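You operate a simulated robot arm through the tools that you are given. There is no shell and no other tool. Be economical: measure what you need, move in short steps, check, and stop when the job is done.

You are at the controls of a simulated robot arm. One attempt, no reset.

Task
Drain the leak tank, wipe the wet patch off its ledge and take the latch off.
Fine: drain dry, water knob on hold before you wipe; wiping pad back where it lay; latch off only with the tank dry; plug and bar stay put.

The check looks at the end state, three seconds after you hand in, the way a careful person would. Anything else that was tipped, shoved, dropped, spilled or broken makes it a failure.

Robot
A 7-joint arm with a two-finger parallel gripper, fixed in place. Base frame: the origin is at the foot of the arm, x ahead of it, y to its left, z up. Lengths are in m, angles in degrees, forces in N, time in s.
With the tool pointing down near the work surface it reaches from about 0.24 to 0.62 m from the base axis. Its first joint turns from -66.0 to 66.0 degrees. Payload 2.6 kg.
The TCP is the grasp point between the finger pads, 0.03 m short of the fingertips. In the tool frame z runs along the fingers and y along their closing line. Largest opening 0.094 m; finger width 0.028, thickness 0.01; the body of the gripper, 0.05 by 0.096 m, starts 0.055 m behind the TCP.
Orientation is that of the tool frame in the base frame, as a unit quaternion [x, y, z, w]. With the fingers straight down and closing along the base's y, the tool's x points along the base's -x, its y along +y and its z along -z.

Tools
- The arm moves only by the tool drive_tool. Its arguments are lists of equal length, an entry for each row: "rotation": the turn, a rotation vector about the tool's x, y, z in degrees, a list of three; "delta_pos": the shift along the tool's x, y, z in m, a list of three; "grip": the gripper command, from -1 (shut) to 1 (fully open), values between in proportion. In form: {"rotation": [[ax, ay, az], ...], "delta_pos": [[tx, ty, tz], ...], "grip": [grip, ...]}. A call has 1 to 20 rows; each row shifts and turns the commanded pose from where the row before left it, along the tool's axes as they then stand. Each row takes 0.2 s and may step no farther than 0.05 m and 8.6 degrees from the row before; otherwise, or with a gripper value out of range, the whole call is refused. A pose out of reach is approached as far as the arm can. The call stops where the force on the tool passes 40 N (or 10 N more than at its start, if that is more) or the arm is blocked; 0.2 s more then pass. The fingers move at their own pace (about 0.072 m/s each) and stop on an object; they squeeze with about 33 N. The grip force told is the motor's: it shows also when the fingers shut on nothing. Time passes only in rows, and 0.2 s behind the last, so rows that do not move let the fingers close. The reply holds the time, the measured pose of the TCP, the force on the tool along the base axes, the opening and the grip force, in the units named above and with some noise.
- Cameras (640 x 400 px; columns grow to the right, rows downward): "scene" is fixed at [0.013, 0.4122, 0.5939]; the picture's right is [-0.93, -0.36, 0.00], its down [-0.10, 0.25, -0.96] and it looks along [0.35, -0.90, -0.27] (base axes); focal length 313 px, centre (320, 200). "wrist" rides on the gripper at [-0.037, 0, -0.058] in the tool frame; the picture's right is [0.00, -1.00, 0.00], its down [0.97, 0.00, -0.24] and it looks along [0.24, 0.00, 0.97] (tool axes); focal length 218 px, centre (320, 200). There is no depth. A picture from a camera that has moved, and an enlarged one, comes with that camera's place and axes in the base frame and with its lens.
- grab_frame(camera): a new picture of that camera. No time passes.
- zoom(camera, box): a new picture of the part [left, top, right, bottom] of that camera's present view, enlarged. No time passes.
- finish_job(): hands the job in; it is judged then, once.

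Work in short steps. Places have to be worked out from the pictures, the camera data and where the tool is seen: move nearer, look again, correct. Check each grasp and each placing, and mend what went wrong. You have 120 turns and 64 pictures in all, those below and enlarged ones among them. Open the gripper and draw the arm clear of the work before you hand the job in, unless the task says otherwise; then end with one line.

The tools are called after "Request:" as a command line: name --argument value ..., lists and objects as JSON in quotes. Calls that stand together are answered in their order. drive_tool: Moves the arm, as the interface text tells. Its arguments: {"type":"object","properties":{"rotation":{"type":"array","items":{"type":"array","items":{"type":"number"}}},"delta_pos":{"type":"array","items":{"type":"array","items":{"type":"number"}}},"grip":{"type":"array","items":{"type":"number"}}},"required":["rotation","delta_pos","grip"]} The other tools are called the same way: grab_frame (camera) takes a picture; zoom (camera, box) takes an enlarged picture of a part of a camera's view; finish_job () hands the job in.

At the start:

```text
time: 0.0
eef_pos: [0.2088, -0.2096, 0.4915]
orientation: [0.0, 1.0, 0.0, 0.001]
force: [-0.3, 0.1, -0.9]
grip_width: 0.0938
finger_force: 0.0
```

scene: 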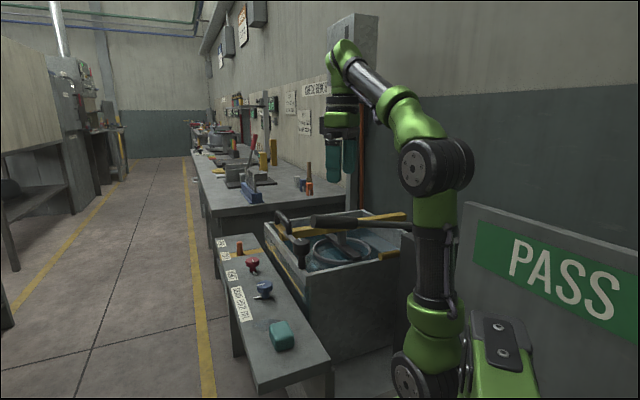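
wrist: 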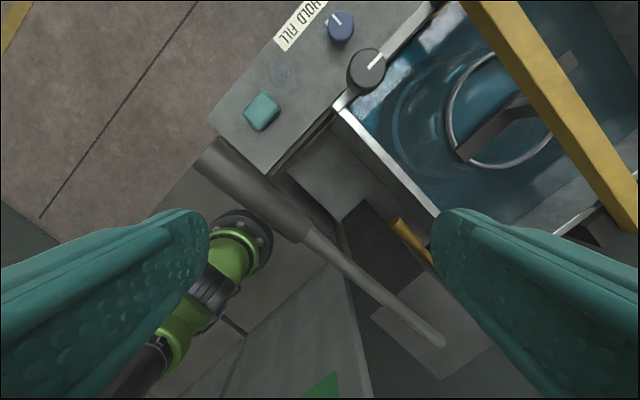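

I start by enlarging the scene view around the panel and the tank to read the labels and see the parts.

Request:
zoom --camera "scene" --box '[200, 190, 420, 400]'

Request:
zoom --camera "wrist" --box '[200, 0, 640, 270]'

```text
1.90 times, centred on (310, 295) of scene
camera zoom: at [0.013, 0.4122, 0.5939], right [-0.93, -0.36, 0.0], down [-0.1, 0.25, -0.96], along [0.35, -0.9, -0.27], focal length 595 px, centre (339, 19)
```

zoom: 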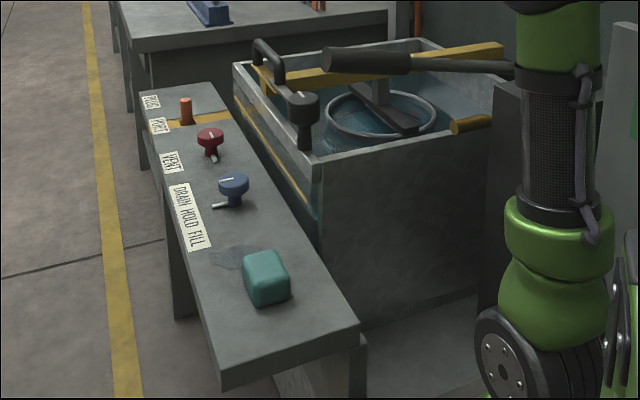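

```text
1.45 times, centred on (420, 135) of wrist
camera zoom: at [0.2453, -0.211, 0.549], right [0.0, -1.0, 0.0], down [-0.97, 0.0, 0.24], along [-0.24, 0.0, -0.97], focal length 318 px, centre (174, 294)
```

zoom: 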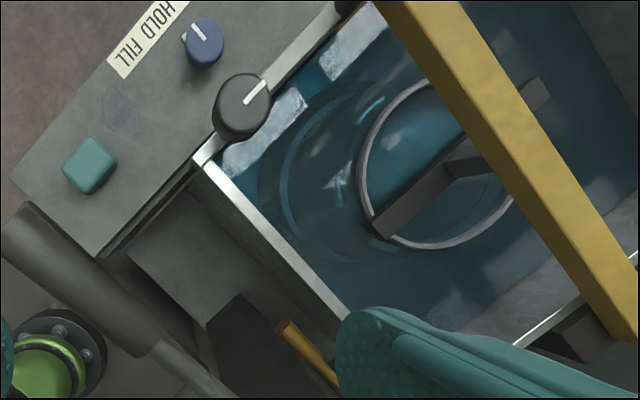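

Both views triangulate the blue DRAIN/HOLD/FILL knob to about (0.43,-0.24,0.14), the pad to (0.305,-0.107,0.125) and the tall rim knob (latch?) to (0.33,-0.265,0.265). I shift the arm forward at height for a better look.

Request:
drive_tool --rotation '[[0, 0, 0], [0, 0, 0], [0, 0, 0], [0, 0, 0]]' --delta_pos '[[-0.04, 0, 0], [-0.04, 0, 0], [-0.03, 0, 0], [0, 0, 0]]' --grip '[1, 1, 1, 1]'

Request:
grab_frame --camera "wrist"

Request:
zoom --camera "scene" --box '[210, 230, 330, 310]'

```text
time: 1.0
eef_pos: [0.3058, -0.2046, 0.4789]
orientation: [0.0, 1.0, -0.001, 0.002]
force: [-0.4, 0.5, -0.9]
grip_width: 0.0941
finger_force: 0.0
out of reach, approached as far as the arm can: row 2, 3
```

```text
59 pictures are left
camera wrist: at [0.3421, -0.2063, 0.5375], right [0.0, -1.0, 0.0], down [-0.97, 0.0, 0.24], along [-0.24, 0.0, -0.97], focal length 218 px, centre (320, 200)
```

wrist: 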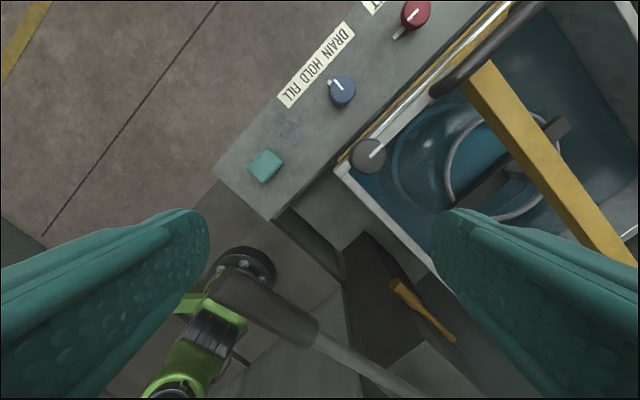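

```text
5.00 times, centred on (270, 270) of scene
camera zoom: at [0.013, 0.4122, 0.5939], right [-0.93, -0.36, 0.0], down [-0.1, 0.25, -0.96], along [0.35, -0.9, -0.27], focal length 1563 px, centre (570, -150)
```

zoom: 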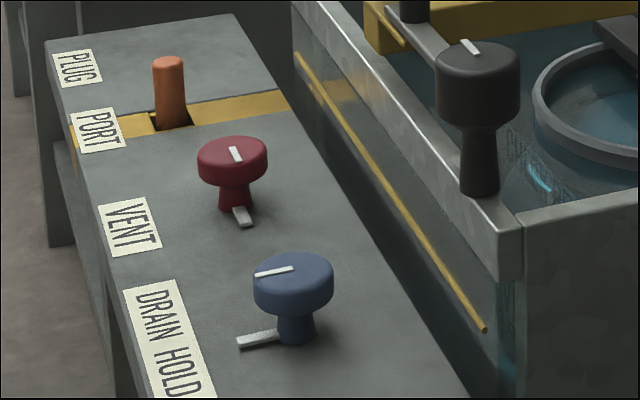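

Blue knob pointer stands at HOLD now. I need to understand the rim knob/latch and the U-handle, so I enlarge them.

Request:
zoom --camera "wrist" --box '[320, 0, 560, 190]'

Request:
zoom --camera "scene" --box '[260, 195, 420, 295]'

```text
2.11 times, centred on (440, 95) of wrist
camera zoom: at [0.3421, -0.2063, 0.5375], right [0.0, -1.0, 0.0], down [-0.97, 0.0, 0.24], along [-0.24, 0.0, -0.97], focal length 460 px, centre (67, 421)
```

zoom: 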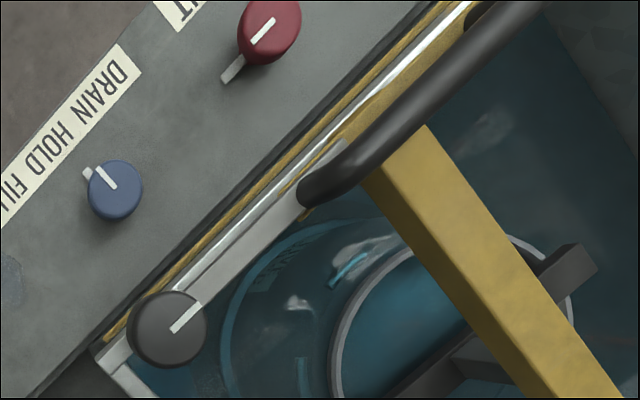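

```text
4.00 times, centred on (340, 245) of scene
camera zoom: at [0.013, 0.4122, 0.5939], right [-0.93, -0.36, 0.0], down [-0.1, 0.25, -0.96], along [0.35, -0.9, -0.27], focal length 1250 px, centre (240, 20)
```

zoom: 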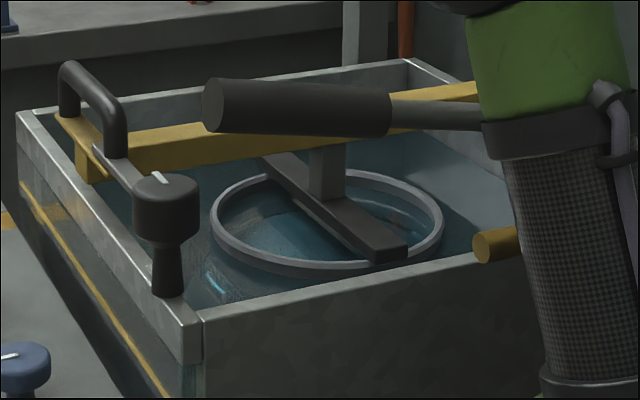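

The latch is a pivoting knob whose blade lies along the rim over the bar's end beside the U-handle. First the drain knob: I move above the blue knob at about TCP z 0.28 and re-measure.

Request:
drive_tool --rotation '[[0, 0, 0], [0, 0, 0], [0, 0, 0], [0, 0, 0], [0, 0, 0], [0, 0, 0], [0, 0, 0]]' --delta_pos '[[0, 0, 0.04], [-0.02, -0.006, 0.035], [-0.025, -0.008, 0.035], [-0.03, -0.008, 0.03], [-0.03, -0.008, 0.03], [-0.02, -0.008, 0.03], [0, 0, 0]]' --grip '[1, 1, 1, 1, 1, 1, 1]'

Request:
grab_frame --camera "wrist"

```text
time: 2.6
eef_pos: [0.4313, -0.2463, 0.2795]
orientation: [0.0, 1.0, 0.0, 0.002]
force: [0.6, -0.4, -0.3]
grip_width: 0.0941
finger_force: 0.1
```

```text
55 pictures are left
camera wrist: at [0.4675, -0.2475, 0.3378], right [0.0, -1.0, 0.0], down [-0.97, 0.0, 0.24], along [-0.24, 0.0, -0.97], focal length 218 px, centre (320, 200)
```

wrist: 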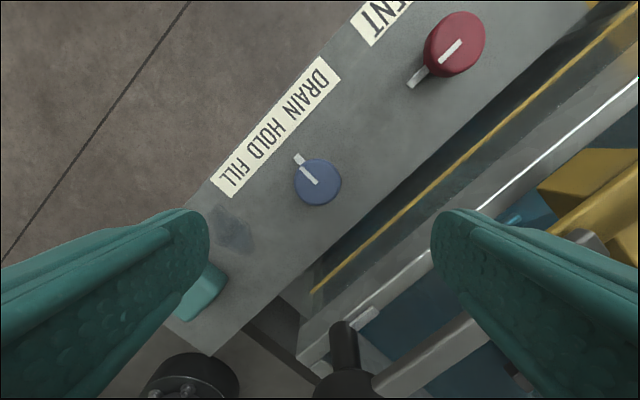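

The blue knob top is at (0.435,-0.2455), nearly under the TCP. I descend so the fingertips overlap only the cap, then look.

Request:
drive_tool --rotation '[[0, 0, 0], [0, 0, 0], [0, 0, 0], [0, 0, 0], [0, 0, 0]]' --delta_pos '[[-0.004, 0.001, 0.04], [0, 0, 0.04], [0, 0, 0.035], [0, 0, 0.02], [0, 0, 0]]' --grip '[1, 1, 1, 1, 1]'

Request:
zoom --camera "scene" --box '[210, 230, 330, 310]'

Request:
grab_frame --camera "wrist"

```text
time: 3.8
eef_pos: [0.436, -0.244, 0.1452]
orientation: [0.0, 1.0, 0.0, 0.0]
force: [-0.6, 0.3, -0.7]
grip_width: 0.0939
finger_force: 0.0
```

```text
5.00 times, centred on (270, 270) of scene
camera zoom: at [0.013, 0.4122, 0.5939], right [-0.93, -0.36, 0.0], down [-0.1, 0.25, -0.96], along [0.35, -0.9, -0.27], focal length 1563 px, centre (570, -150)
```

zoom: 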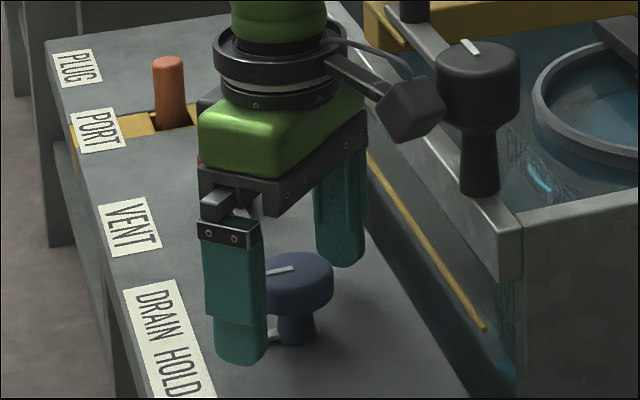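

```text
53 pictures are left
camera wrist: at [0.4726, -0.2456, 0.2033], right [0.0, -1.0, 0.0], down [-0.97, 0.0, 0.24], along [-0.24, 0.0, -0.97], focal length 218 px, centre (320, 200)
```

wrist: 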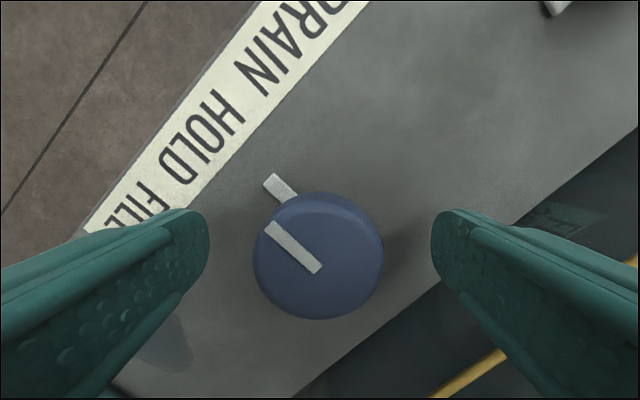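

The knob is centred between the fingers. I lower 6 mm, close, and check the grip.

Request:
drive_tool --rotation '[[0, 0, 0], [0, 0, 0], [0, 0, 0], [0, 0, 0]]' --delta_pos '[[-0.003, 0, 0.006], [0, 0, 0], [0, 0, 0], [0, 0, 0]]' --grip '[1, -1, -1, -1]'

```text
time: 4.8
eef_pos: [0.4377, -0.244, 0.1384]
orientation: [0.0, 1.0, 0.0, 0.001]
force: [1.0, 0.2, -0.3]
grip_width: 0.0432
finger_force: 45.1
```

Gripped at 43 mm. I turn 40° clockwise (seen from above) toward DRAIN and check.

Request:
drive_tool --rotation '[[0, 0, 8], [0, 0, 8], [0, 0, 8], [0, 0, 8], [0, 0, 8], [0, 0, 0]]' --delta_pos '[[0, 0, 0], [0, 0, 0], [0, 0, 0], [0, 0, 0], [0, 0, 0], [0, 0, 0]]' --grip '[-1, -1, -1, -1, -1, -1]'

Request:
grab_frame --camera "wrist"

Request:
zoom --camera "scene" --box '[210, 220, 420, 350]'

```text
time: 6.2
eef_pos: [0.4366, -0.2459, 0.1395]
orientation: [0.343, 0.939, -0.001, 0.0]
force: [-4.9, -7.8, 0.5]
grip_width: 0.0433
finger_force: 45.5
```

```text
52 pictures are left
camera wrist: at [0.4653, -0.2704, 0.1967], right [-0.64, -0.76, 0.0], down [-0.74, 0.63, 0.24], along [-0.18, 0.15, -0.97], focal length 218 px, centre (320, 200)
```

wrist: 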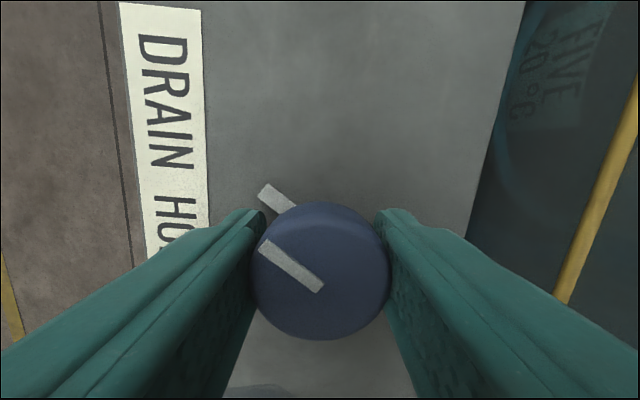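

```text
3.05 times, centred on (315, 285) of scene
camera zoom: at [0.013, 0.4122, 0.5939], right [-0.93, -0.36, 0.0], down [-0.1, 0.25, -0.96], along [0.35, -0.9, -0.27], focal length 952 px, centre (335, -59)
```

zoom: 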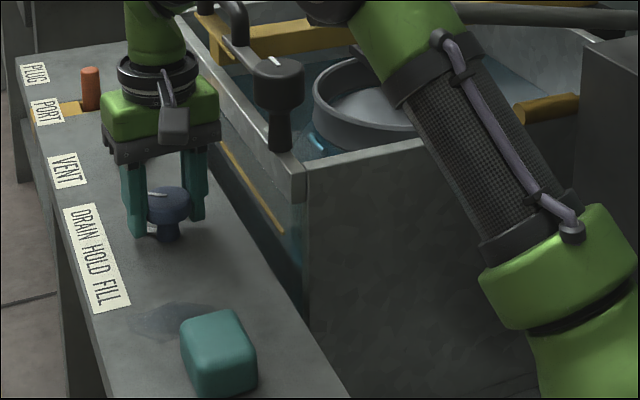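

The knob followed 40° toward DRAIN. I wait a bit and check whether the water level falls in the side window.

Request:
zoom --camera "scene" --box '[260, 200, 370, 330]'

Request:
drive_tool --rotation '[[0, 0, 5], [0, 0, 0], [0, 0, 0], [0, 0, 0], [0, 0, 0], [0, 0, 0], [0, 0, 0], [0, 0, 0], [0, 0, 0], [0, 0, 0], [0, 0, 0], [0, 0, 0], [0, 0, 0], [0, 0, 0], [0, 0, 0]]' --delta_pos '[[0, 0, 0], [0, 0, 0], [0, 0, 0], [0, 0, 0], [0, 0, 0], [0, 0, 0], [0, 0, 0], [0, 0, 0], [0, 0, 0], [0, 0, 0], [0, 0, 0], [0, 0, 0], [0, 0, 0], [0, 0, 0], [0, 0, 0]]' --grip '[-1, -1, -1, -1, -1, -1, -1, -1, -1, -1, -1, -1, -1, -1, -1]'

Request:
zoom --camera "scene" --box '[260, 200, 370, 330]'

```text
3.08 times, centred on (315, 265) of scene
camera zoom: at [0.013, 0.4122, 0.5939], right [-0.93, -0.36, 0.0], down [-0.1, 0.25, -0.96], along [0.35, -0.9, -0.27], focal length 962 px, centre (335, 0)
```

zoom: 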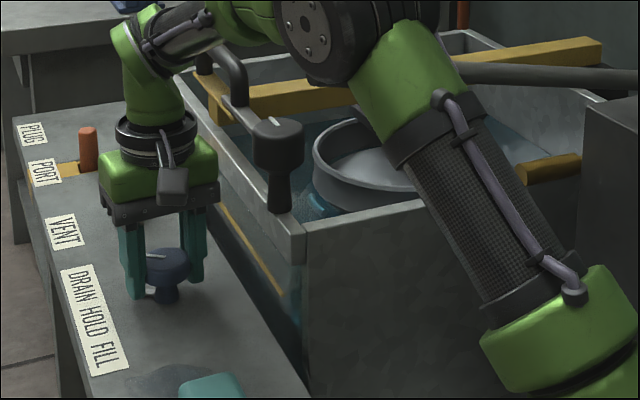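

```text
time: 9.4
eef_pos: [0.4359, -0.2451, 0.1387]
orientation: [0.382, 0.924, -0.002, 0.0]
force: [-7.5, -17.1, -6.7]
grip_width: 0.0434
finger_force: 44.8
```

```text
3.08 times, centred on (315, 265) of scene
camera zoom: at [0.013, 0.4122, 0.5939], right [-0.93, -0.36, 0.0], down [-0.1, 0.25, -0.96], along [0.35, -0.9, -0.27], focal length 962 px, centre (335, 0)
```

zoom: 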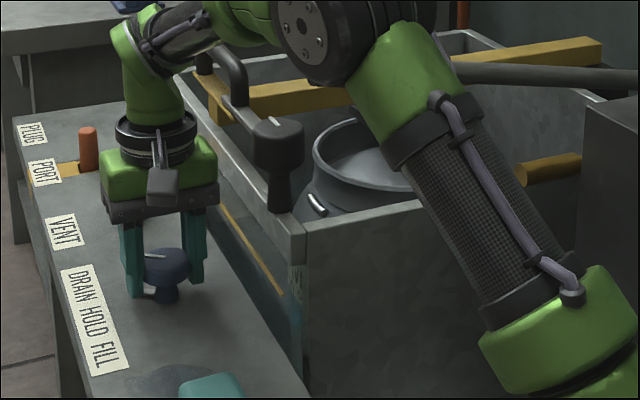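

Water is falling quickly; the side force suggests the knob is near its stop. I keep holding it and wait for the tank to run dry.

Request:
drive_tool --rotation '[[0, 0, 0], [0, 0, 0], [0, 0, 0], [0, 0, 0], [0, 0, 0], [0, 0, 0], [0, 0, 0], [0, 0, 0], [0, 0, 0], [0, 0, 0], [0, 0, 0], [0, 0, 0], [0, 0, 0], [0, 0, 0], [0, 0, 0], [0, 0, 0], [0, 0, 0], [0, 0, 0], [0, 0, 0], [0, 0, 0]]' --delta_pos '[[0, 0, 0], [0, 0, 0], [0, 0, 0], [0, 0, 0], [0, 0, 0], [0, 0, 0], [0, 0, 0], [0, 0, 0], [0, 0, 0], [0, 0, 0], [0, 0, 0], [0, 0, 0], [0, 0, 0], [0, 0, 0], [0, 0, 0], [0, 0, 0], [0, 0, 0], [0, 0, 0], [0, 0, 0], [0, 0, 0]]' --grip '[-1, -1, -1, -1, -1, -1, -1, -1, -1, -1, -1, -1, -1, -1, -1, -1, -1, -1, -1, -1]'

Request:
drive_tool --rotation '[[0, 0, 0], [0, 0, 0], [0, 0, 0], [0, 0, 0], [0, 0, 0], [0, 0, 0], [0, 0, 0], [0, 0, 0], [0, 0, 0], [0, 0, 0], [0, 0, 0], [0, 0, 0], [0, 0, 0], [0, 0, 0], [0, 0, 0], [0, 0, 0], [0, 0, 0], [0, 0, 0], [0, 0, 0], [0, 0, 0]]' --delta_pos '[[0, 0, 0], [0, 0, 0], [0, 0, 0], [0, 0, 0], [0, 0, 0], [0, 0, 0], [0, 0, 0], [0, 0, 0], [0, 0, 0], [0, 0, 0], [0, 0, 0], [0, 0, 0], [0, 0, 0], [0, 0, 0], [0, 0, 0], [0, 0, 0], [0, 0, 0], [0, 0, 0], [0, 0, 0], [0, 0, 0]]' --grip '[-1, -1, -1, -1, -1, -1, -1, -1, -1, -1, -1, -1, -1, -1, -1, -1, -1, -1, -1, -1]'

Request:
drive_tool --rotation '[[0, 0, 0], [0, 0, 0], [0, 0, 0], [0, 0, 0], [0, 0, 0], [0, 0, 0], [0, 0, 0], [0, 0, 0], [0, 0, 0], [0, 0, 0], [0, 0, 0], [0, 0, 0], [0, 0, 0], [0, 0, 0], [0, 0, 0], [0, 0, 0], [0, 0, 0], [0, 0, 0], [0, 0, 0], [0, 0, 0]]' --delta_pos '[[0, 0, 0], [0, 0, 0], [0, 0, 0], [0, 0, 0], [0, 0, 0], [0, 0, 0], [0, 0, 0], [0, 0, 0], [0, 0, 0], [0, 0, 0], [0, 0, 0], [0, 0, 0], [0, 0, 0], [0, 0, 0], [0, 0, 0], [0, 0, 0], [0, 0, 0], [0, 0, 0], [0, 0, 0], [0, 0, 0]]' --grip '[-1, -1, -1, -1, -1, -1, -1, -1, -1, -1, -1, -1, -1, -1, -1, -1, -1, -1, -1, -1]'

Request:
zoom --camera "scene" --box '[250, 200, 420, 330]'

```text
time: 13.6
eef_pos: [0.4364, -0.2462, 0.1389]
orientation: [0.382, 0.924, -0.002, 0.0]
force: [-11.0, -14.8, -6.3]
grip_width: 0.0433
finger_force: 45.1
```

```text
time: 17.8
eef_pos: [0.438, -0.2464, 0.1386]
orientation: [0.384, 0.923, -0.002, 0.001]
force: [-14.0, -12.4, -4.2]
grip_width: 0.0433
finger_force: 44.6
```

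```text
time: 22.0
eef_pos: [0.4364, -0.2466, 0.1395]
orientation: [0.383, 0.924, -0.003, 0.0]
force: [-14.6, -11.5, -3.1]
grip_width: 0.0436
finger_force: 44.6
```

```text
3.08 times, centred on (335, 265) of scene
camera zoom: at [0.013, 0.4122, 0.5939], right [-0.93, -0.36, 0.0], down [-0.1, 0.25, -0.96], along [0.35, -0.9, -0.27], focal length 962 px, centre (274, 0)
```

zoom: 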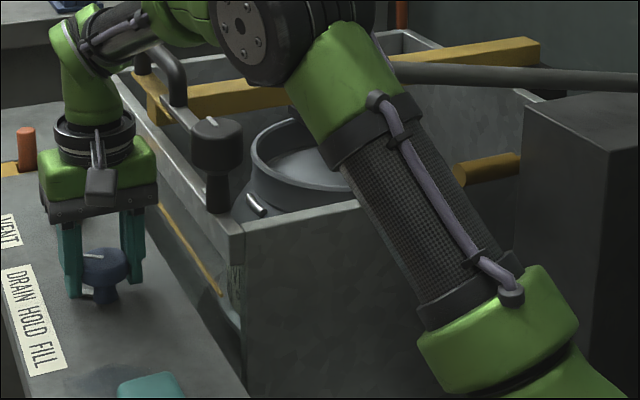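

The level is well below the rim now; I zoom into the side window to judge the bottom.

Request:
zoom --camera "scene" --box '[280, 240, 340, 330]'

Request:
grab_frame --camera "wrist"

```text
4.44 times, centred on (310, 285) of scene
camera zoom: at [0.013, 0.4122, 0.5939], right [-0.93, -0.36, 0.0], down [-0.1, 0.25, -0.96], along [0.35, -0.9, -0.27], focal length 1389 px, centre (364, -178)
```

zoom: 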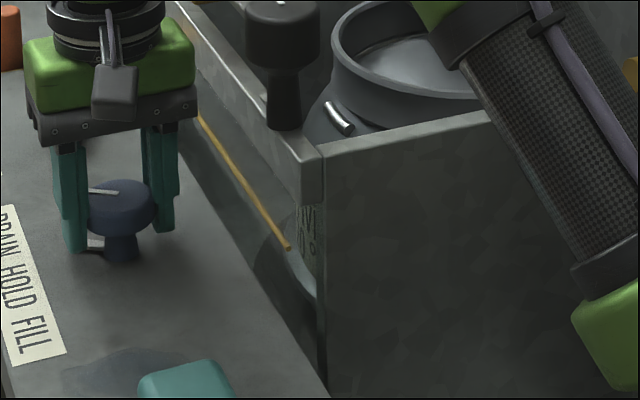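

```text
46 pictures are left
camera wrist: at [0.4633, -0.2731, 0.1969], right [-0.71, -0.71, 0.0], down [-0.69, 0.69, 0.24], along [-0.17, 0.17, -0.97], focal length 218 px, centre (320, 200)
```

wrist: 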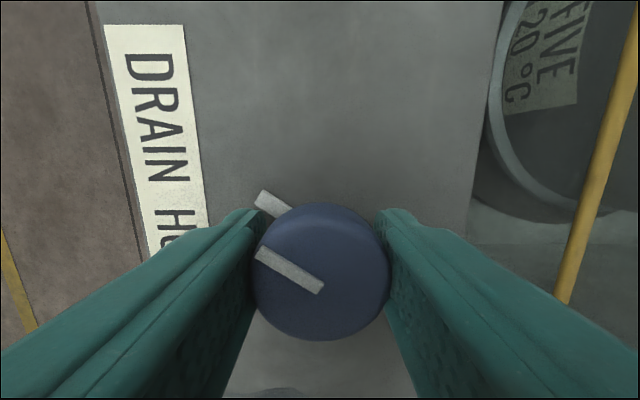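

The window shows the floor with no blue left; the knob met its stop at about 40°. I wait a further 8 s for safety before turning back.

Request:
drive_tool --rotation '[[0, 0, -3], [0, 0, 0], [0, 0, 0], [0, 0, 0], [0, 0, 0], [0, 0, 0], [0, 0, 0], [0, 0, 0], [0, 0, 0], [0, 0, 0], [0, 0, 0], [0, 0, 0], [0, 0, 0], [0, 0, 0], [0, 0, 0], [0, 0, 0], [0, 0, 0], [0, 0, 0], [0, 0, 0], [0, 0, 0]]' --delta_pos '[[0, 0, 0], [0, 0, 0], [0, 0, 0], [0, 0, 0], [0, 0, 0], [0, 0, 0], [0, 0, 0], [0, 0, 0], [0, 0, 0], [0, 0, 0], [0, 0, 0], [0, 0, 0], [0, 0, 0], [0, 0, 0], [0, 0, 0], [0, 0, 0], [0, 0, 0], [0, 0, 0], [0, 0, 0], [0, 0, 0]]' --grip '[-1, -1, -1, -1, -1, -1, -1, -1, -1, -1, -1, -1, -1, -1, -1, -1, -1, -1, -1, -1]'

Request:
drive_tool --rotation '[[0, 0, 0], [0, 0, 0], [0, 0, 0], [0, 0, 0], [0, 0, 0], [0, 0, 0], [0, 0, 0], [0, 0, 0], [0, 0, 0], [0, 0, 0], [0, 0, 0], [0, 0, 0], [0, 0, 0], [0, 0, 0], [0, 0, 0], [0, 0, 0], [0, 0, 0], [0, 0, 0], [0, 0, 0], [0, 0, 0]]' --delta_pos '[[0, 0, 0], [0, 0, 0], [0, 0, 0], [0, 0, 0], [0, 0, 0], [0, 0, 0], [0, 0, 0], [0, 0, 0], [0, 0, 0], [0, 0, 0], [0, 0, 0], [0, 0, 0], [0, 0, 0], [0, 0, 0], [0, 0, 0], [0, 0, 0], [0, 0, 0], [0, 0, 0], [0, 0, 0], [0, 0, 0]]' --grip '[-1, -1, -1, -1, -1, -1, -1, -1, -1, -1, -1, -1, -1, -1, -1, -1, -1, -1, -1, -1]'

Request:
grab_frame --camera "wrist"

```text
time: 26.2
eef_pos: [0.4372, -0.2451, 0.1385]
orientation: [0.358, 0.934, -0.001, 0.001]
force: [-2.2, -18.0, -5.0]
grip_width: 0.0434
finger_force: 45.1
```

```text
time: 30.4
eef_pos: [0.4376, -0.2458, 0.138]
orientation: [0.358, 0.934, -0.001, 0.001]
force: [-3.7, -17.8, -1.2]
grip_width: 0.0433
finger_force: 44.8
```

```text
45 pictures are left
camera wrist: at [0.4646, -0.2716, 0.1969], right [-0.67, -0.74, 0.0], down [-0.72, 0.65, 0.24], along [-0.18, 0.16, -0.97], focal length 218 px, centre (320, 200)
```

wrist: 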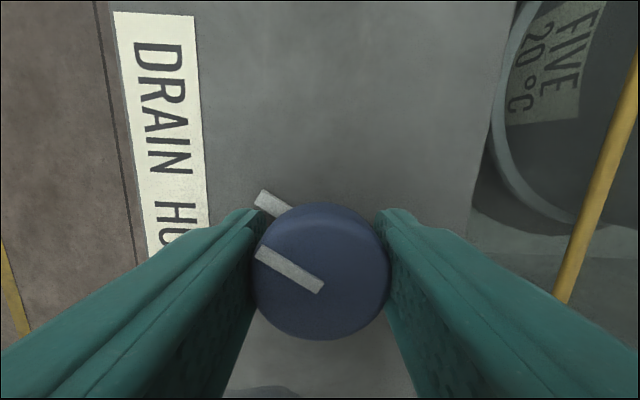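

Dry: nothing but bare floor through the window. The knob slipped about 8° in the fingers, so I turn back about 33° and compare the pointer with HOLD.

Request:
drive_tool --rotation '[[0, 0, -8], [0, 0, -8], [0, 0, -8], [0, 0, -8], [0, 0, -1], [0, 0, 0]]' --delta_pos '[[0, 0, 0], [0, 0, 0], [0, 0, 0], [0, 0, 0], [0, 0, 0], [0, 0, 0]]' --grip '[-1, -1, -1, -1, -1, -1]'

Request:
grab_frame --camera "wrist"

```text
time: 31.8
eef_pos: [0.4384, -0.2442, 0.1396]
orientation: [0.078, 0.997, 0.001, 0.001]
force: [-2.7, -6.5, 5.0]
grip_width: 0.0432
finger_force: 45.0
```

```text
44 pictures are left
camera wrist: at [0.4743, -0.2513, 0.197], right [-0.16, -0.99, 0.0], down [-0.96, 0.15, 0.24], along [-0.23, 0.04, -0.97], focal length 218 px, centre (320, 200)
```

wrist: 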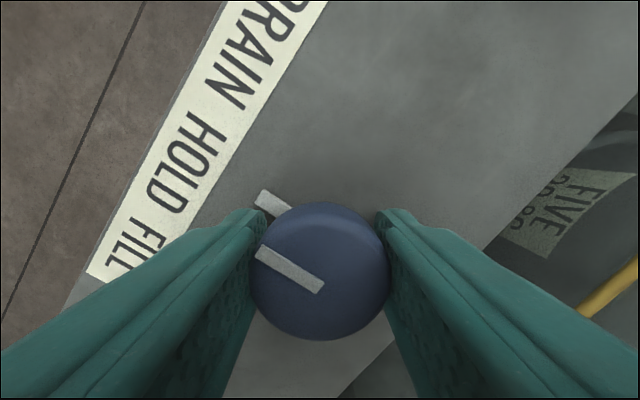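

Gripper yaw 9° plus the pointer's relative angle puts the knob back at its starting HOLD angle. I release, rise, and verify.

Request:
drive_tool --rotation '[[0, 0, 0], [0, 0, 0], [0, 0, 0], [0, 0, -4], [0, 0, -5], [0, 0, 0], [0, 0, 0]]' --delta_pos '[[0, 0, 0], [0, 0, 0], [0, 0, -0.03], [0, 0, -0.04], [0, 0, -0.04], [0, 0, -0.035], [0, 0, 0]]' --grip '[1, 1, 1, 1, 1, 1, 1]'

Request:
grab_frame --camera "wrist"

Request:
zoom --camera "scene" --box '[200, 220, 380, 350]'

```text
time: 33.4
eef_pos: [0.4363, -0.2458, 0.2862]
orientation: [0.001, 1.0, 0.0, 0.001]
force: [0.6, -0.3, 0.0]
grip_width: 0.0939
finger_force: 0.1
```

```text
43 pictures are left
camera wrist: at [0.4741, -0.2463, 0.3432], right [0.0, -1.0, 0.0], down [-0.97, 0.0, 0.24], along [-0.24, 0.0, -0.97], focal length 218 px, centre (320, 200)
```

wrist: 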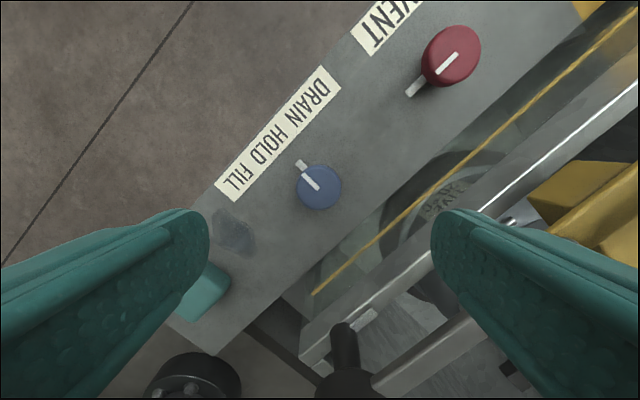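

```text
3.08 times, centred on (290, 285) of scene
camera zoom: at [0.013, 0.4122, 0.5939], right [-0.93, -0.36, 0.0], down [-0.1, 0.25, -0.96], along [0.35, -0.9, -0.27], focal length 962 px, centre (412, -62)
```

zoom: 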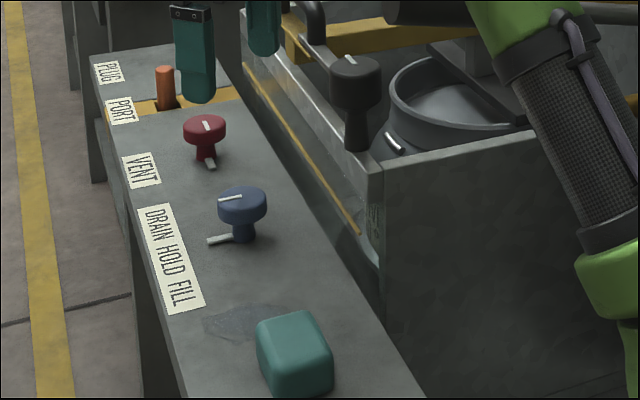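

HOLD is restored, tank dry. Before going for the pad I note a dark-gripped rod end at about (0.236,-0.132,0.386), close to the arm's path; I look at the full scene.

Request:
grab_frame --camera "scene"

```text
41 pictures are left
```

scene: 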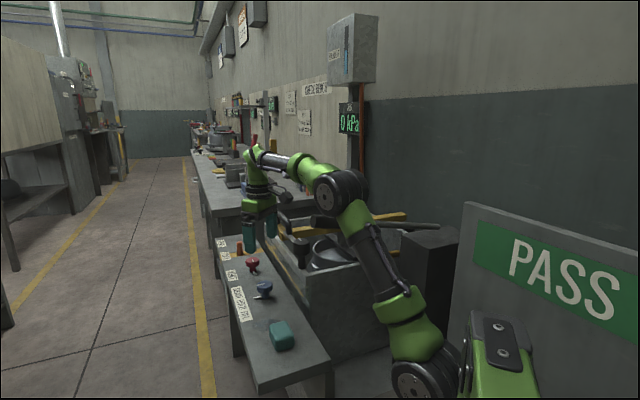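

The rod sticks out from the dark cabinet; I'll keep the forearm away by leaning the tool outward when low. First I move high to above the pad region and yaw so the fingers close along the ledge (about 47°).

Request:
drive_tool --rotation '[[0, 0, 0], [0, 0, 0], [0, 0, 0], [0, 0, 0], [0, 0, -8], [0, 0, -8], [0, 0, -8], [0, 0, -8], [0, 0, -8], [0, 0, -7], [0, 0, 0]]' --delta_pos '[[0.0228, 0.04, 0], [0.0228, 0.04, 0], [0.0228, 0.04, 0], [0.0228, 0.04, 0], [0, 0, 0], [0, 0, 0], [0, 0, 0], [0, 0, 0], [0, 0, 0], [0, 0, 0], [0, 0, 0]]' --grip '[1, 1, 1, 1, 1, 1, 1, 1, 1, 1, 1]'

Request:
grab_frame --camera "wrist"

Request:
grab_frame --camera "scene"

```text
time: 35.8
eef_pos: [0.3476, -0.0844, 0.2837]
orientation: [-0.4, 0.917, 0.0, 0.001]
force: [-0.4, -0.2, 0.2]
grip_width: 0.0939
finger_force: 0.1
```

```text
40 pictures are left
camera wrist: at [0.3719, -0.0589, 0.3412], right [0.73, -0.68, 0.0], down [-0.66, -0.71, 0.24], along [-0.16, -0.18, -0.97], focal length 218 px, centre (320, 200)
```

wrist: 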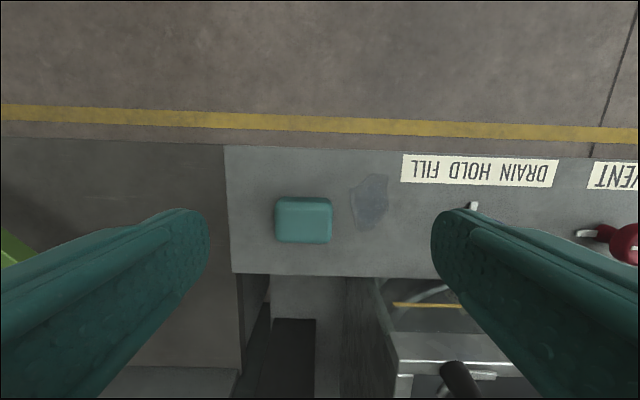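

```text
39 pictures are left
```

scene: 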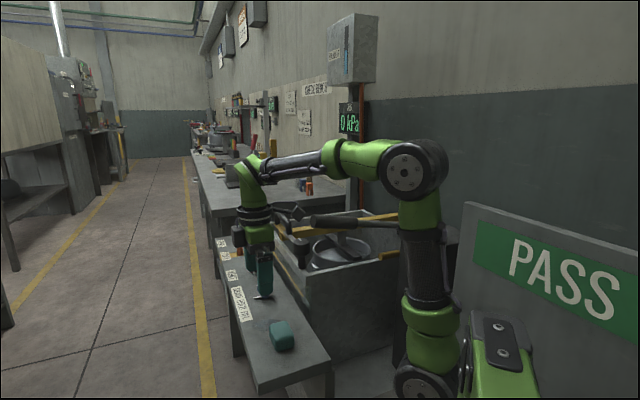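

Pad at about (0.309,-0.102), long side 55 mm along the ledge; wet patch centre (0.374,-0.142), about 47×65 mm. I lean the tool 15° outward and come down to z≈0.20 over the pad, then look.

Request:
drive_tool --rotation '[[0, 7.5, 0], [0, 7.5, 0], [0, 0, 0], [0, 0, 0], [0, 0, 0], [0, 0, 0]]' --delta_pos '[[0, 0, 0], [0, 0, 0], [0.0041, 0.0054, 0.0301], [0.0041, 0.0054, 0.0301], [0.0041, 0.0054, 0.0301], [0, 0, 0]]' --grip '[1, 1, 1, 1, 1, 1]'

Request:
grab_frame --camera "wrist"

Request:
zoom --camera "scene" --box '[220, 120, 480, 380]'

```text
time: 37.2
eef_pos: [0.3108, -0.1005, 0.1976]
orientation: [-0.395, 0.91, -0.052, -0.119]
force: [0.3, 1.1, 0.7]
grip_width: 0.0942
finger_force: 0.0
```

```text
38 pictures are left
camera wrist: at [0.3456, -0.0641, 0.2442], right [0.73, -0.68, 0.0], down [-0.6, -0.64, 0.48], along [-0.33, -0.35, -0.88], focal length 218 px, centre (320, 200)
```

wrist: 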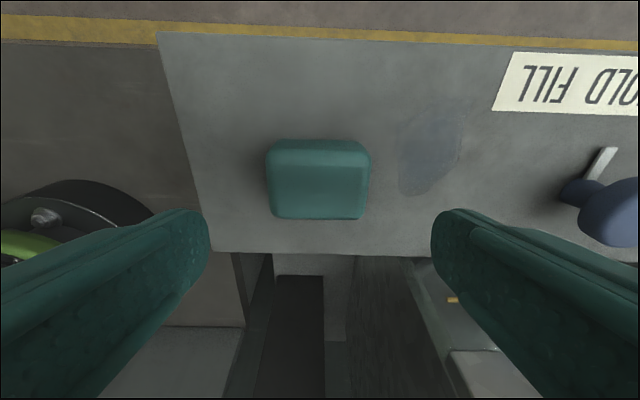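

```text
1.54 times, centred on (350, 250) of scene
camera zoom: at [0.013, 0.4122, 0.5939], right [-0.93, -0.36, 0.0], down [-0.1, 0.25, -0.96], along [0.35, -0.9, -0.27], focal length 481 px, centre (274, 123)
```

zoom: 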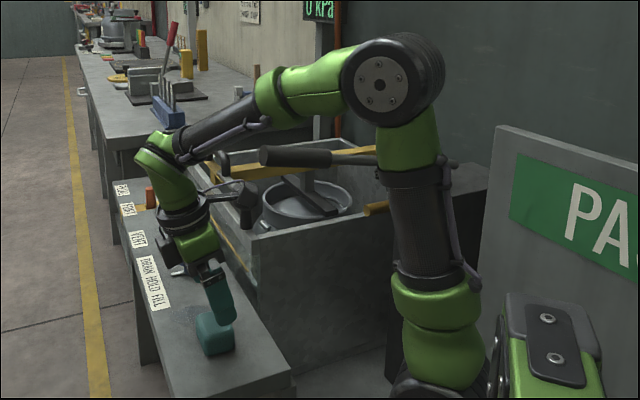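

Forearm now passes clear in front of the rod. The pad centre is about 5 mm further inward than the TCP line; I lower to TCP z≈0.140 around it, still open, and check.

Request:
drive_tool --rotation '[[0, 0, 0], [0, 0, 0], [0, 0, 0], [0, 0, 0]]' --delta_pos '[[-0.0034, 0, 0.019], [-0.0034, 0, 0.019], [-0.0034, 0, 0.019], [0, 0, 0]]' --grip '[1, 1, 1, 1]'

Request:
zoom --camera "scene" --box '[200, 200, 360, 400]'

Request:
grab_frame --camera "wrist"

```text
time: 38.2
eef_pos: [0.3071, -0.1037, 0.1405]
orientation: [-0.395, 0.909, -0.053, -0.118]
force: [0.2, 0.5, 0.6]
grip_width: 0.094
finger_force: 0.0
```

```text
2.00 times, centred on (280, 300) of scene
camera zoom: at [0.013, 0.4122, 0.5939], right [-0.93, -0.36, 0.0], down [-0.1, 0.25, -0.96], along [0.35, -0.9, -0.27], focal length 625 px, centre (400, 0)
```

zoom: 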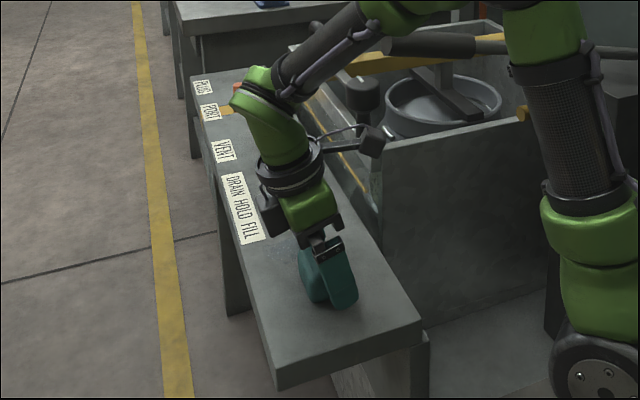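

```text
35 pictures are left
camera wrist: at [0.3413, -0.0679, 0.1873], right [0.73, -0.68, 0.0], down [-0.6, -0.64, 0.48], along [-0.33, -0.35, -0.88], focal length 218 px, centre (320, 200)
```

wrist: 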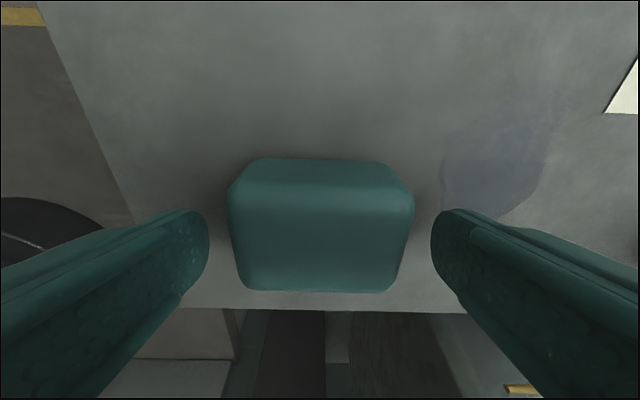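

The pad sits centred between the fingers. I close on it.

Request:
drive_tool --rotation '[[0, 0, 0], [0, 0, 0], [0, 0, 0], [0, 0, 0]]' --delta_pos '[[0, 0, 0], [0, 0, 0], [0, 0, 0], [0, 0, 0]]' --grip '[-1, -1, -1, -1]'

Request:
grab_frame --camera "wrist"

```text
time: 39.2
eef_pos: [0.3072, -0.1047, 0.1421]
orientation: [-0.396, 0.909, -0.053, -0.118]
force: [0.7, 0.2, 18.5]
grip_width: 0.0593
finger_force: 33.6
```

```text
34 pictures are left
camera wrist: at [0.3419, -0.068, 0.1885], right [0.73, -0.68, 0.0], down [-0.6, -0.64, 0.48], along [-0.33, -0.35, -0.88], focal length 218 px, centre (320, 200)
```

wrist: 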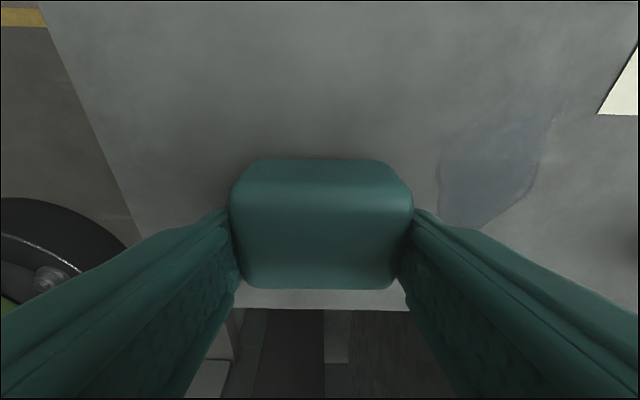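

Gripped (59 mm) with the pad bearing on the ledge at about 18 N. The patch spans +0.052..0.10 along the ledge and -0.014..+0.046 across it from the pad; I slide the pad over it in strokes.

Request:
drive_tool --rotation '[[0, 0, 0], [0, 0, 0], [0, 0, 0], [0, 0, 0], [0, 0, 0], [0, 0, 0]]' --delta_pos '[[0, -0.012, 0], [0, -0.018, 0], [0, -0.02, 0], [0, -0.02, 0], [0, -0.02, 0], [0, 0, 0]]' --grip '[-1, -1, -1, -1, -1, -1]'

Request:
grab_frame --camera "wrist"

Request:
zoom --camera "scene" --box '[200, 200, 360, 400]'

```text
time: 40.6
eef_pos: [0.3733, -0.1651, 0.1425]
orientation: [-0.395, 0.909, -0.052, -0.12]
force: [-0.6, 0.0, 0.2]
grip_width: 0.059
finger_force: 32.5
```

```text
33 pictures are left
camera wrist: at [0.4069, -0.1294, 0.1886], right [0.73, -0.68, 0.0], down [-0.6, -0.64, 0.48], along [-0.33, -0.35, -0.88], focal length 218 px, centre (320, 200)
```

wrist: 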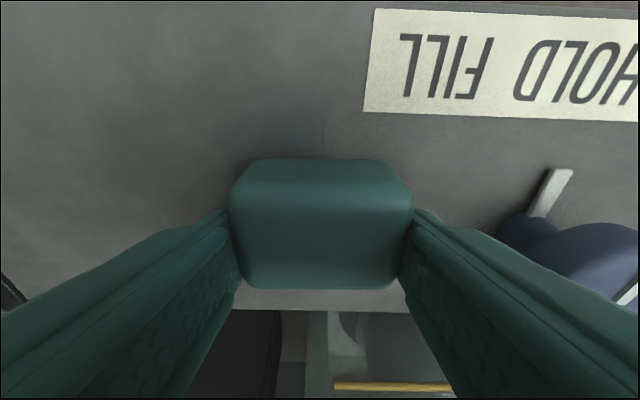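

```text
2.00 times, centred on (280, 300) of scene
camera zoom: at [0.013, 0.4122, 0.5939], right [-0.93, -0.36, 0.0], down [-0.1, 0.25, -0.96], along [0.35, -0.9, -0.27], focal length 625 px, centre (400, 0)
```

zoom: 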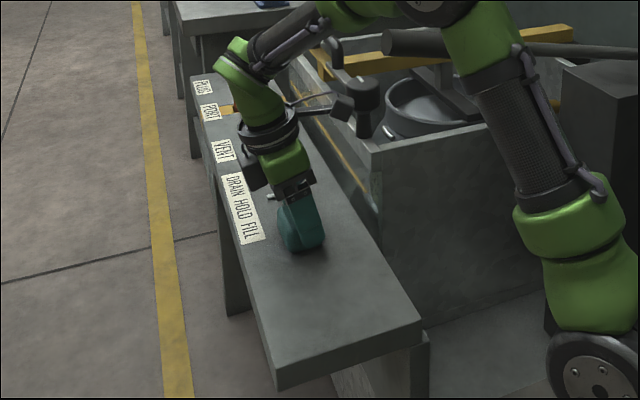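

The pad has passed the patch; pressure has gone light. The gripper's side bracket is about 1–2 cm from the latch knob, so I only move outward/backward from here, pressing 2 mm more, with more strokes across the patch.

Request:
drive_tool --rotation '[[0, 0, 0], [0, 0, 0], [0, 0, 0], [0, 0, 0], [0, 0, 0], [0, 0, 0], [0, 0, 0], [0, 0, 0], [0, 0, 0], [0, 0, 0]]' --delta_pos '[[-0.0005, 0, 0.002], [-0.0174, 0, -0.0047], [0, 0.015, 0], [0, 0.015, 0], [0, 0.015, 0], [-0.0145, 0, -0.0039], [0, -0.015, 0], [0, -0.015, 0], [0, -0.015, 0], [0, 0, 0]]' --grip '[-1, -1, -1, -1, -1, -1, -1, -1, -1, -1]'

Request:
grab_frame --camera "wrist"

```text
time: 42.8
eef_pos: [0.3968, -0.1404, 0.1416]
orientation: [-0.396, 0.909, -0.053, -0.117]
force: [-6.8, 7.8, 31.2]
grip_width: 0.0589
finger_force: 32.8
```

```text
31 pictures are left
camera wrist: at [0.4304, -0.1047, 0.188], right [0.73, -0.68, 0.0], down [-0.6, -0.64, 0.48], along [-0.33, -0.35, -0.88], focal length 218 px, centre (320, 200)
```

wrist: 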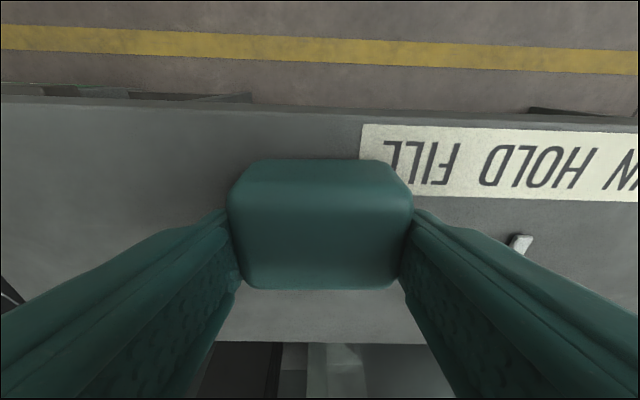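

Contact is firm (31 N). I ease 1 mm, stroke back through the middle and look at the wiped area.

Request:
drive_tool --rotation '[[0, 0, 0], [0, 0, 0], [0, 0, 0], [0, 0, 0], [0, 0, 0], [0, 0, 0], [0, 0, 0], [0, 0, 0], [0, 0, 0], [0, 0, 0], [0, 0, 0], [0, 0, 0]]' --delta_pos '[[0.0002, 0.012, -0.001], [0.0077, 0, 0.002], [0.0077, 0, 0.002], [0, 0.015, 0], [0, 0.015, 0], [0.0155, 0, 0.0042], [0, -0.015, 0], [0, -0.015, 0], [0, 0.015, 0], [0, 0.015, 0], [0, 0.015, 0], [0, 0.018, 0]]' --grip '[-1, -1, -1, -1, -1, -1, -1, -1, -1, -1, -1, -1]'

Request:
grab_frame --camera "wrist"

Request:
zoom --camera "scene" --box '[200, 200, 360, 400]'

```text
time: 45.4
eef_pos: [0.322, -0.1127, 0.1424]
orientation: [-0.395, 0.909, -0.054, -0.117]
force: [7.5, -7.0, 28.3]
grip_width: 0.059
finger_force: 32.4
```

```text
30 pictures are left
camera wrist: at [0.3555, -0.0764, 0.1881], right [0.73, -0.68, 0.01], down [-0.6, -0.64, 0.48], along [-0.32, -0.36, -0.88], focal length 218 px, centre (320, 200)
```

wrist: 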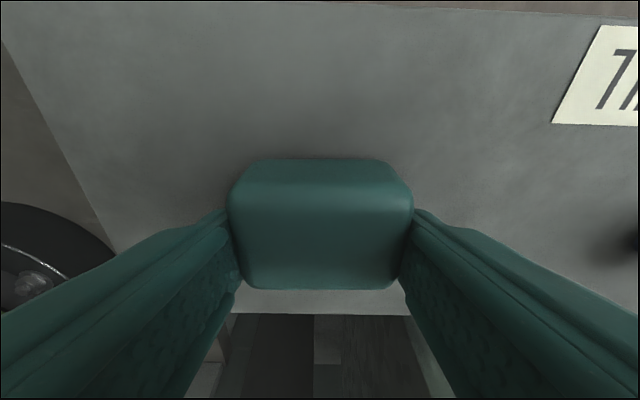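

```text
2.00 times, centred on (280, 300) of scene
camera zoom: at [0.0129, 0.4122, 0.5939], right [-0.93, -0.36, 0.0], down [-0.1, 0.25, -0.96], along [0.35, -0.9, -0.27], focal length 625 px, centre (400, 0)
```

zoom: 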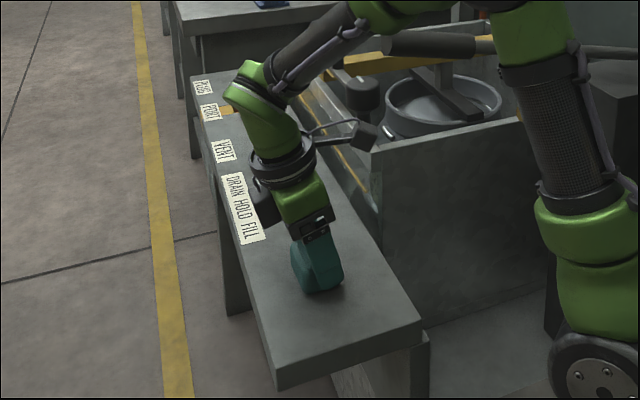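

The ledge is clean. I return the pad the remaining 15 mm to its starting spot and read the pose.

Request:
drive_tool --rotation '[[0, 0, 0], [0, 0, 0], [0, 0, 0]]' --delta_pos '[[0.001, 0.008, 0], [0.0002, 0.0075, -0.001], [0, 0, 0]]' --grip '[-1, -1, -1]'

```text
time: 46.2
eef_pos: [0.3064, -0.102, 0.1416]
orientation: [-0.396, 0.909, -0.052, -0.119]
force: [3.2, -0.5, 10.2]
grip_width: 0.0588
finger_force: 33.1
```

Within about 2 mm of the original pose. I release and compare with the earlier picture.

Request:
drive_tool --rotation '[[0, 0, 0], [0, 0, 0], [0, 0, 0]]' --delta_pos '[[0, 0, 0], [0, 0, 0], [0, 0, 0]]' --grip '[1, 1, 1]'

Request:
grab_frame --camera "wrist"

```text
time: 47.0
eef_pos: [0.3067, -0.103, 0.1424]
orientation: [-0.395, 0.91, -0.052, -0.118]
force: [-0.3, 0.5, -0.1]
grip_width: 0.0938
finger_force: 0.1
```

```text
28 pictures are left
camera wrist: at [0.3412, -0.0666, 0.1884], right [0.73, -0.68, 0.0], down [-0.6, -0.64, 0.48], along [-0.33, -0.35, -0.88], focal length 218 px, centre (320, 200)
```

wrist: 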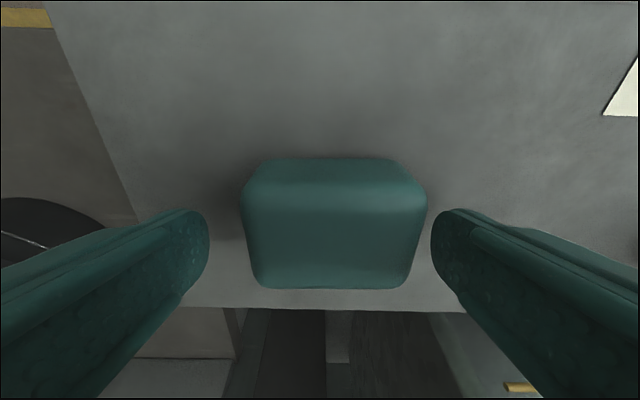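

On opening, the pad crept about 4 mm along the ledge toward the knobs (by comparison with the first picture). I nudge it back with the right finger: 16 mm move, then return.

Request:
drive_tool --rotation '[[0, 0, 0], [0, 0, 0], [0, 0, 0], [0, 0, 0], [0, 0, 0], [0, 0, 0]]' --delta_pos '[[0, 0.006, 0], [0, 0.006, 0], [0, 0.004, 0], [0, 0, 0], [0, -0.016, 0], [0, 0, 0]]' --grip '[1, 1, 1, 1, 1, 1]'

Request:
grab_frame --camera "wrist"

```text
time: 48.4
eef_pos: [0.3077, -0.1034, 0.1427]
orientation: [-0.396, 0.909, -0.053, -0.118]
force: [0.6, 1.0, -0.9]
grip_width: 0.0939
finger_force: 0.1
```

```text
27 pictures are left
camera wrist: at [0.3416, -0.0672, 0.1896], right [0.73, -0.68, 0.0], down [-0.6, -0.64, 0.48], along [-0.33, -0.35, -0.88], focal length 218 px, centre (320, 200)
```

wrist: 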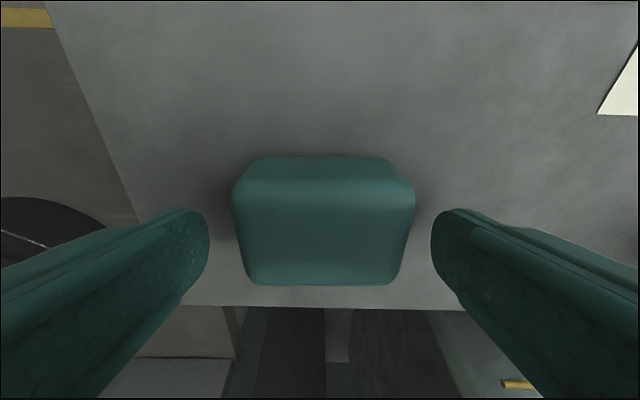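

The pad is back within 1 mm of where it lay. I retreat upward, straighten the tool and look at the latch from above.

Request:
drive_tool --rotation '[[0, 0, 0], [0, 0, 0], [0, -7.5, 0], [0, -7.5, 0], [0, 0, 0], [0, 0, 0], [0, 0, 0]]' --delta_pos '[[0, 0, -0.045], [0, 0, -0.045], [0, 0, 0], [0, 0, 0], [0, 0, -0.045], [0, 0, -0.045], [0, 0, 0]]' --grip '[1, 1, 1, 1, 1, 1, 1]'

Request:
drive_tool --rotation '[[0, 0, 8], [0, 0, 8], [0, 0, 8], [0, 0, 8], [0, 0, 8], [0, 0, 7.2], [0, 0, 0], [0, 0, 0], [0, 0, 0], [0, 0, 0]]' --delta_pos '[[0, 0, 0], [0, 0, 0], [0, 0, 0], [0, 0, 0], [0, 0, 0], [0, 0, 0], [0, -0.04, 0], [0, -0.04, 0], [0, -0.03, 0], [0, 0, 0]]' --grip '[1, 1, 1, 1, 1, 1, 1, 1, 1, 1]'

Request:
grab_frame --camera "wrist"

Request:
grab_frame --camera "scene"

```text
time: 49.6
eef_pos: [0.3228, -0.0835, 0.2481]
orientation: [-0.405, 0.914, 0.009, -0.005]
force: [10.4, -2.3, -15.1]
grip_width: 0.0941
finger_force: 0.0
stopped in row 5: the force on the tool passed its limit (the readings are from after the stop); the commanded pose is now the measured one
```

```text
time: 49.9
eef_pos: [0.3231, -0.0856, 0.247]
orientation: [-0.39, 0.921, 0.004, -0.004]
force: [2.5, 0.0, -5.0]
grip_width: 0.0941
finger_force: 0.1
stopped in row 1: the force on the tool passed its limit (the readings are from after the stop); the commanded pose is now the measured one
```

```text
26 pictures are left
camera wrist: at [0.3496, -0.06, 0.3049], right [0.72, -0.7, -0.01], down [-0.67, -0.7, 0.24], along [-0.18, -0.17, -0.97], focal length 218 px, centre (320, 200)
```

wrist: 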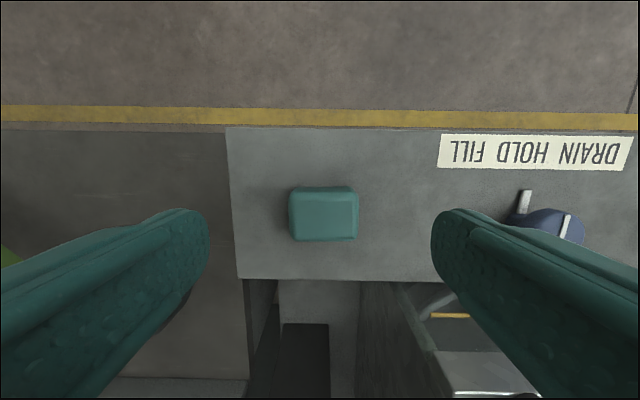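

```text
25 pictures are left
```

scene: 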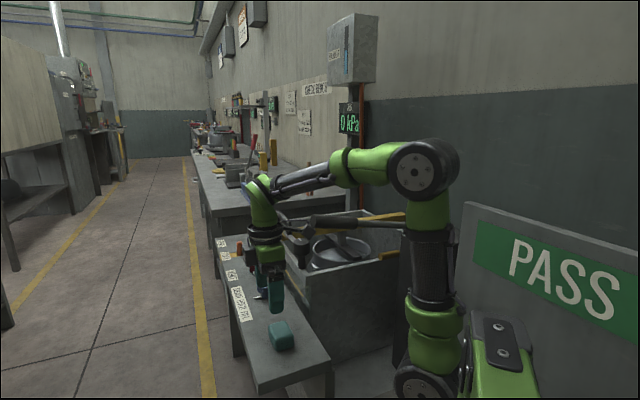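

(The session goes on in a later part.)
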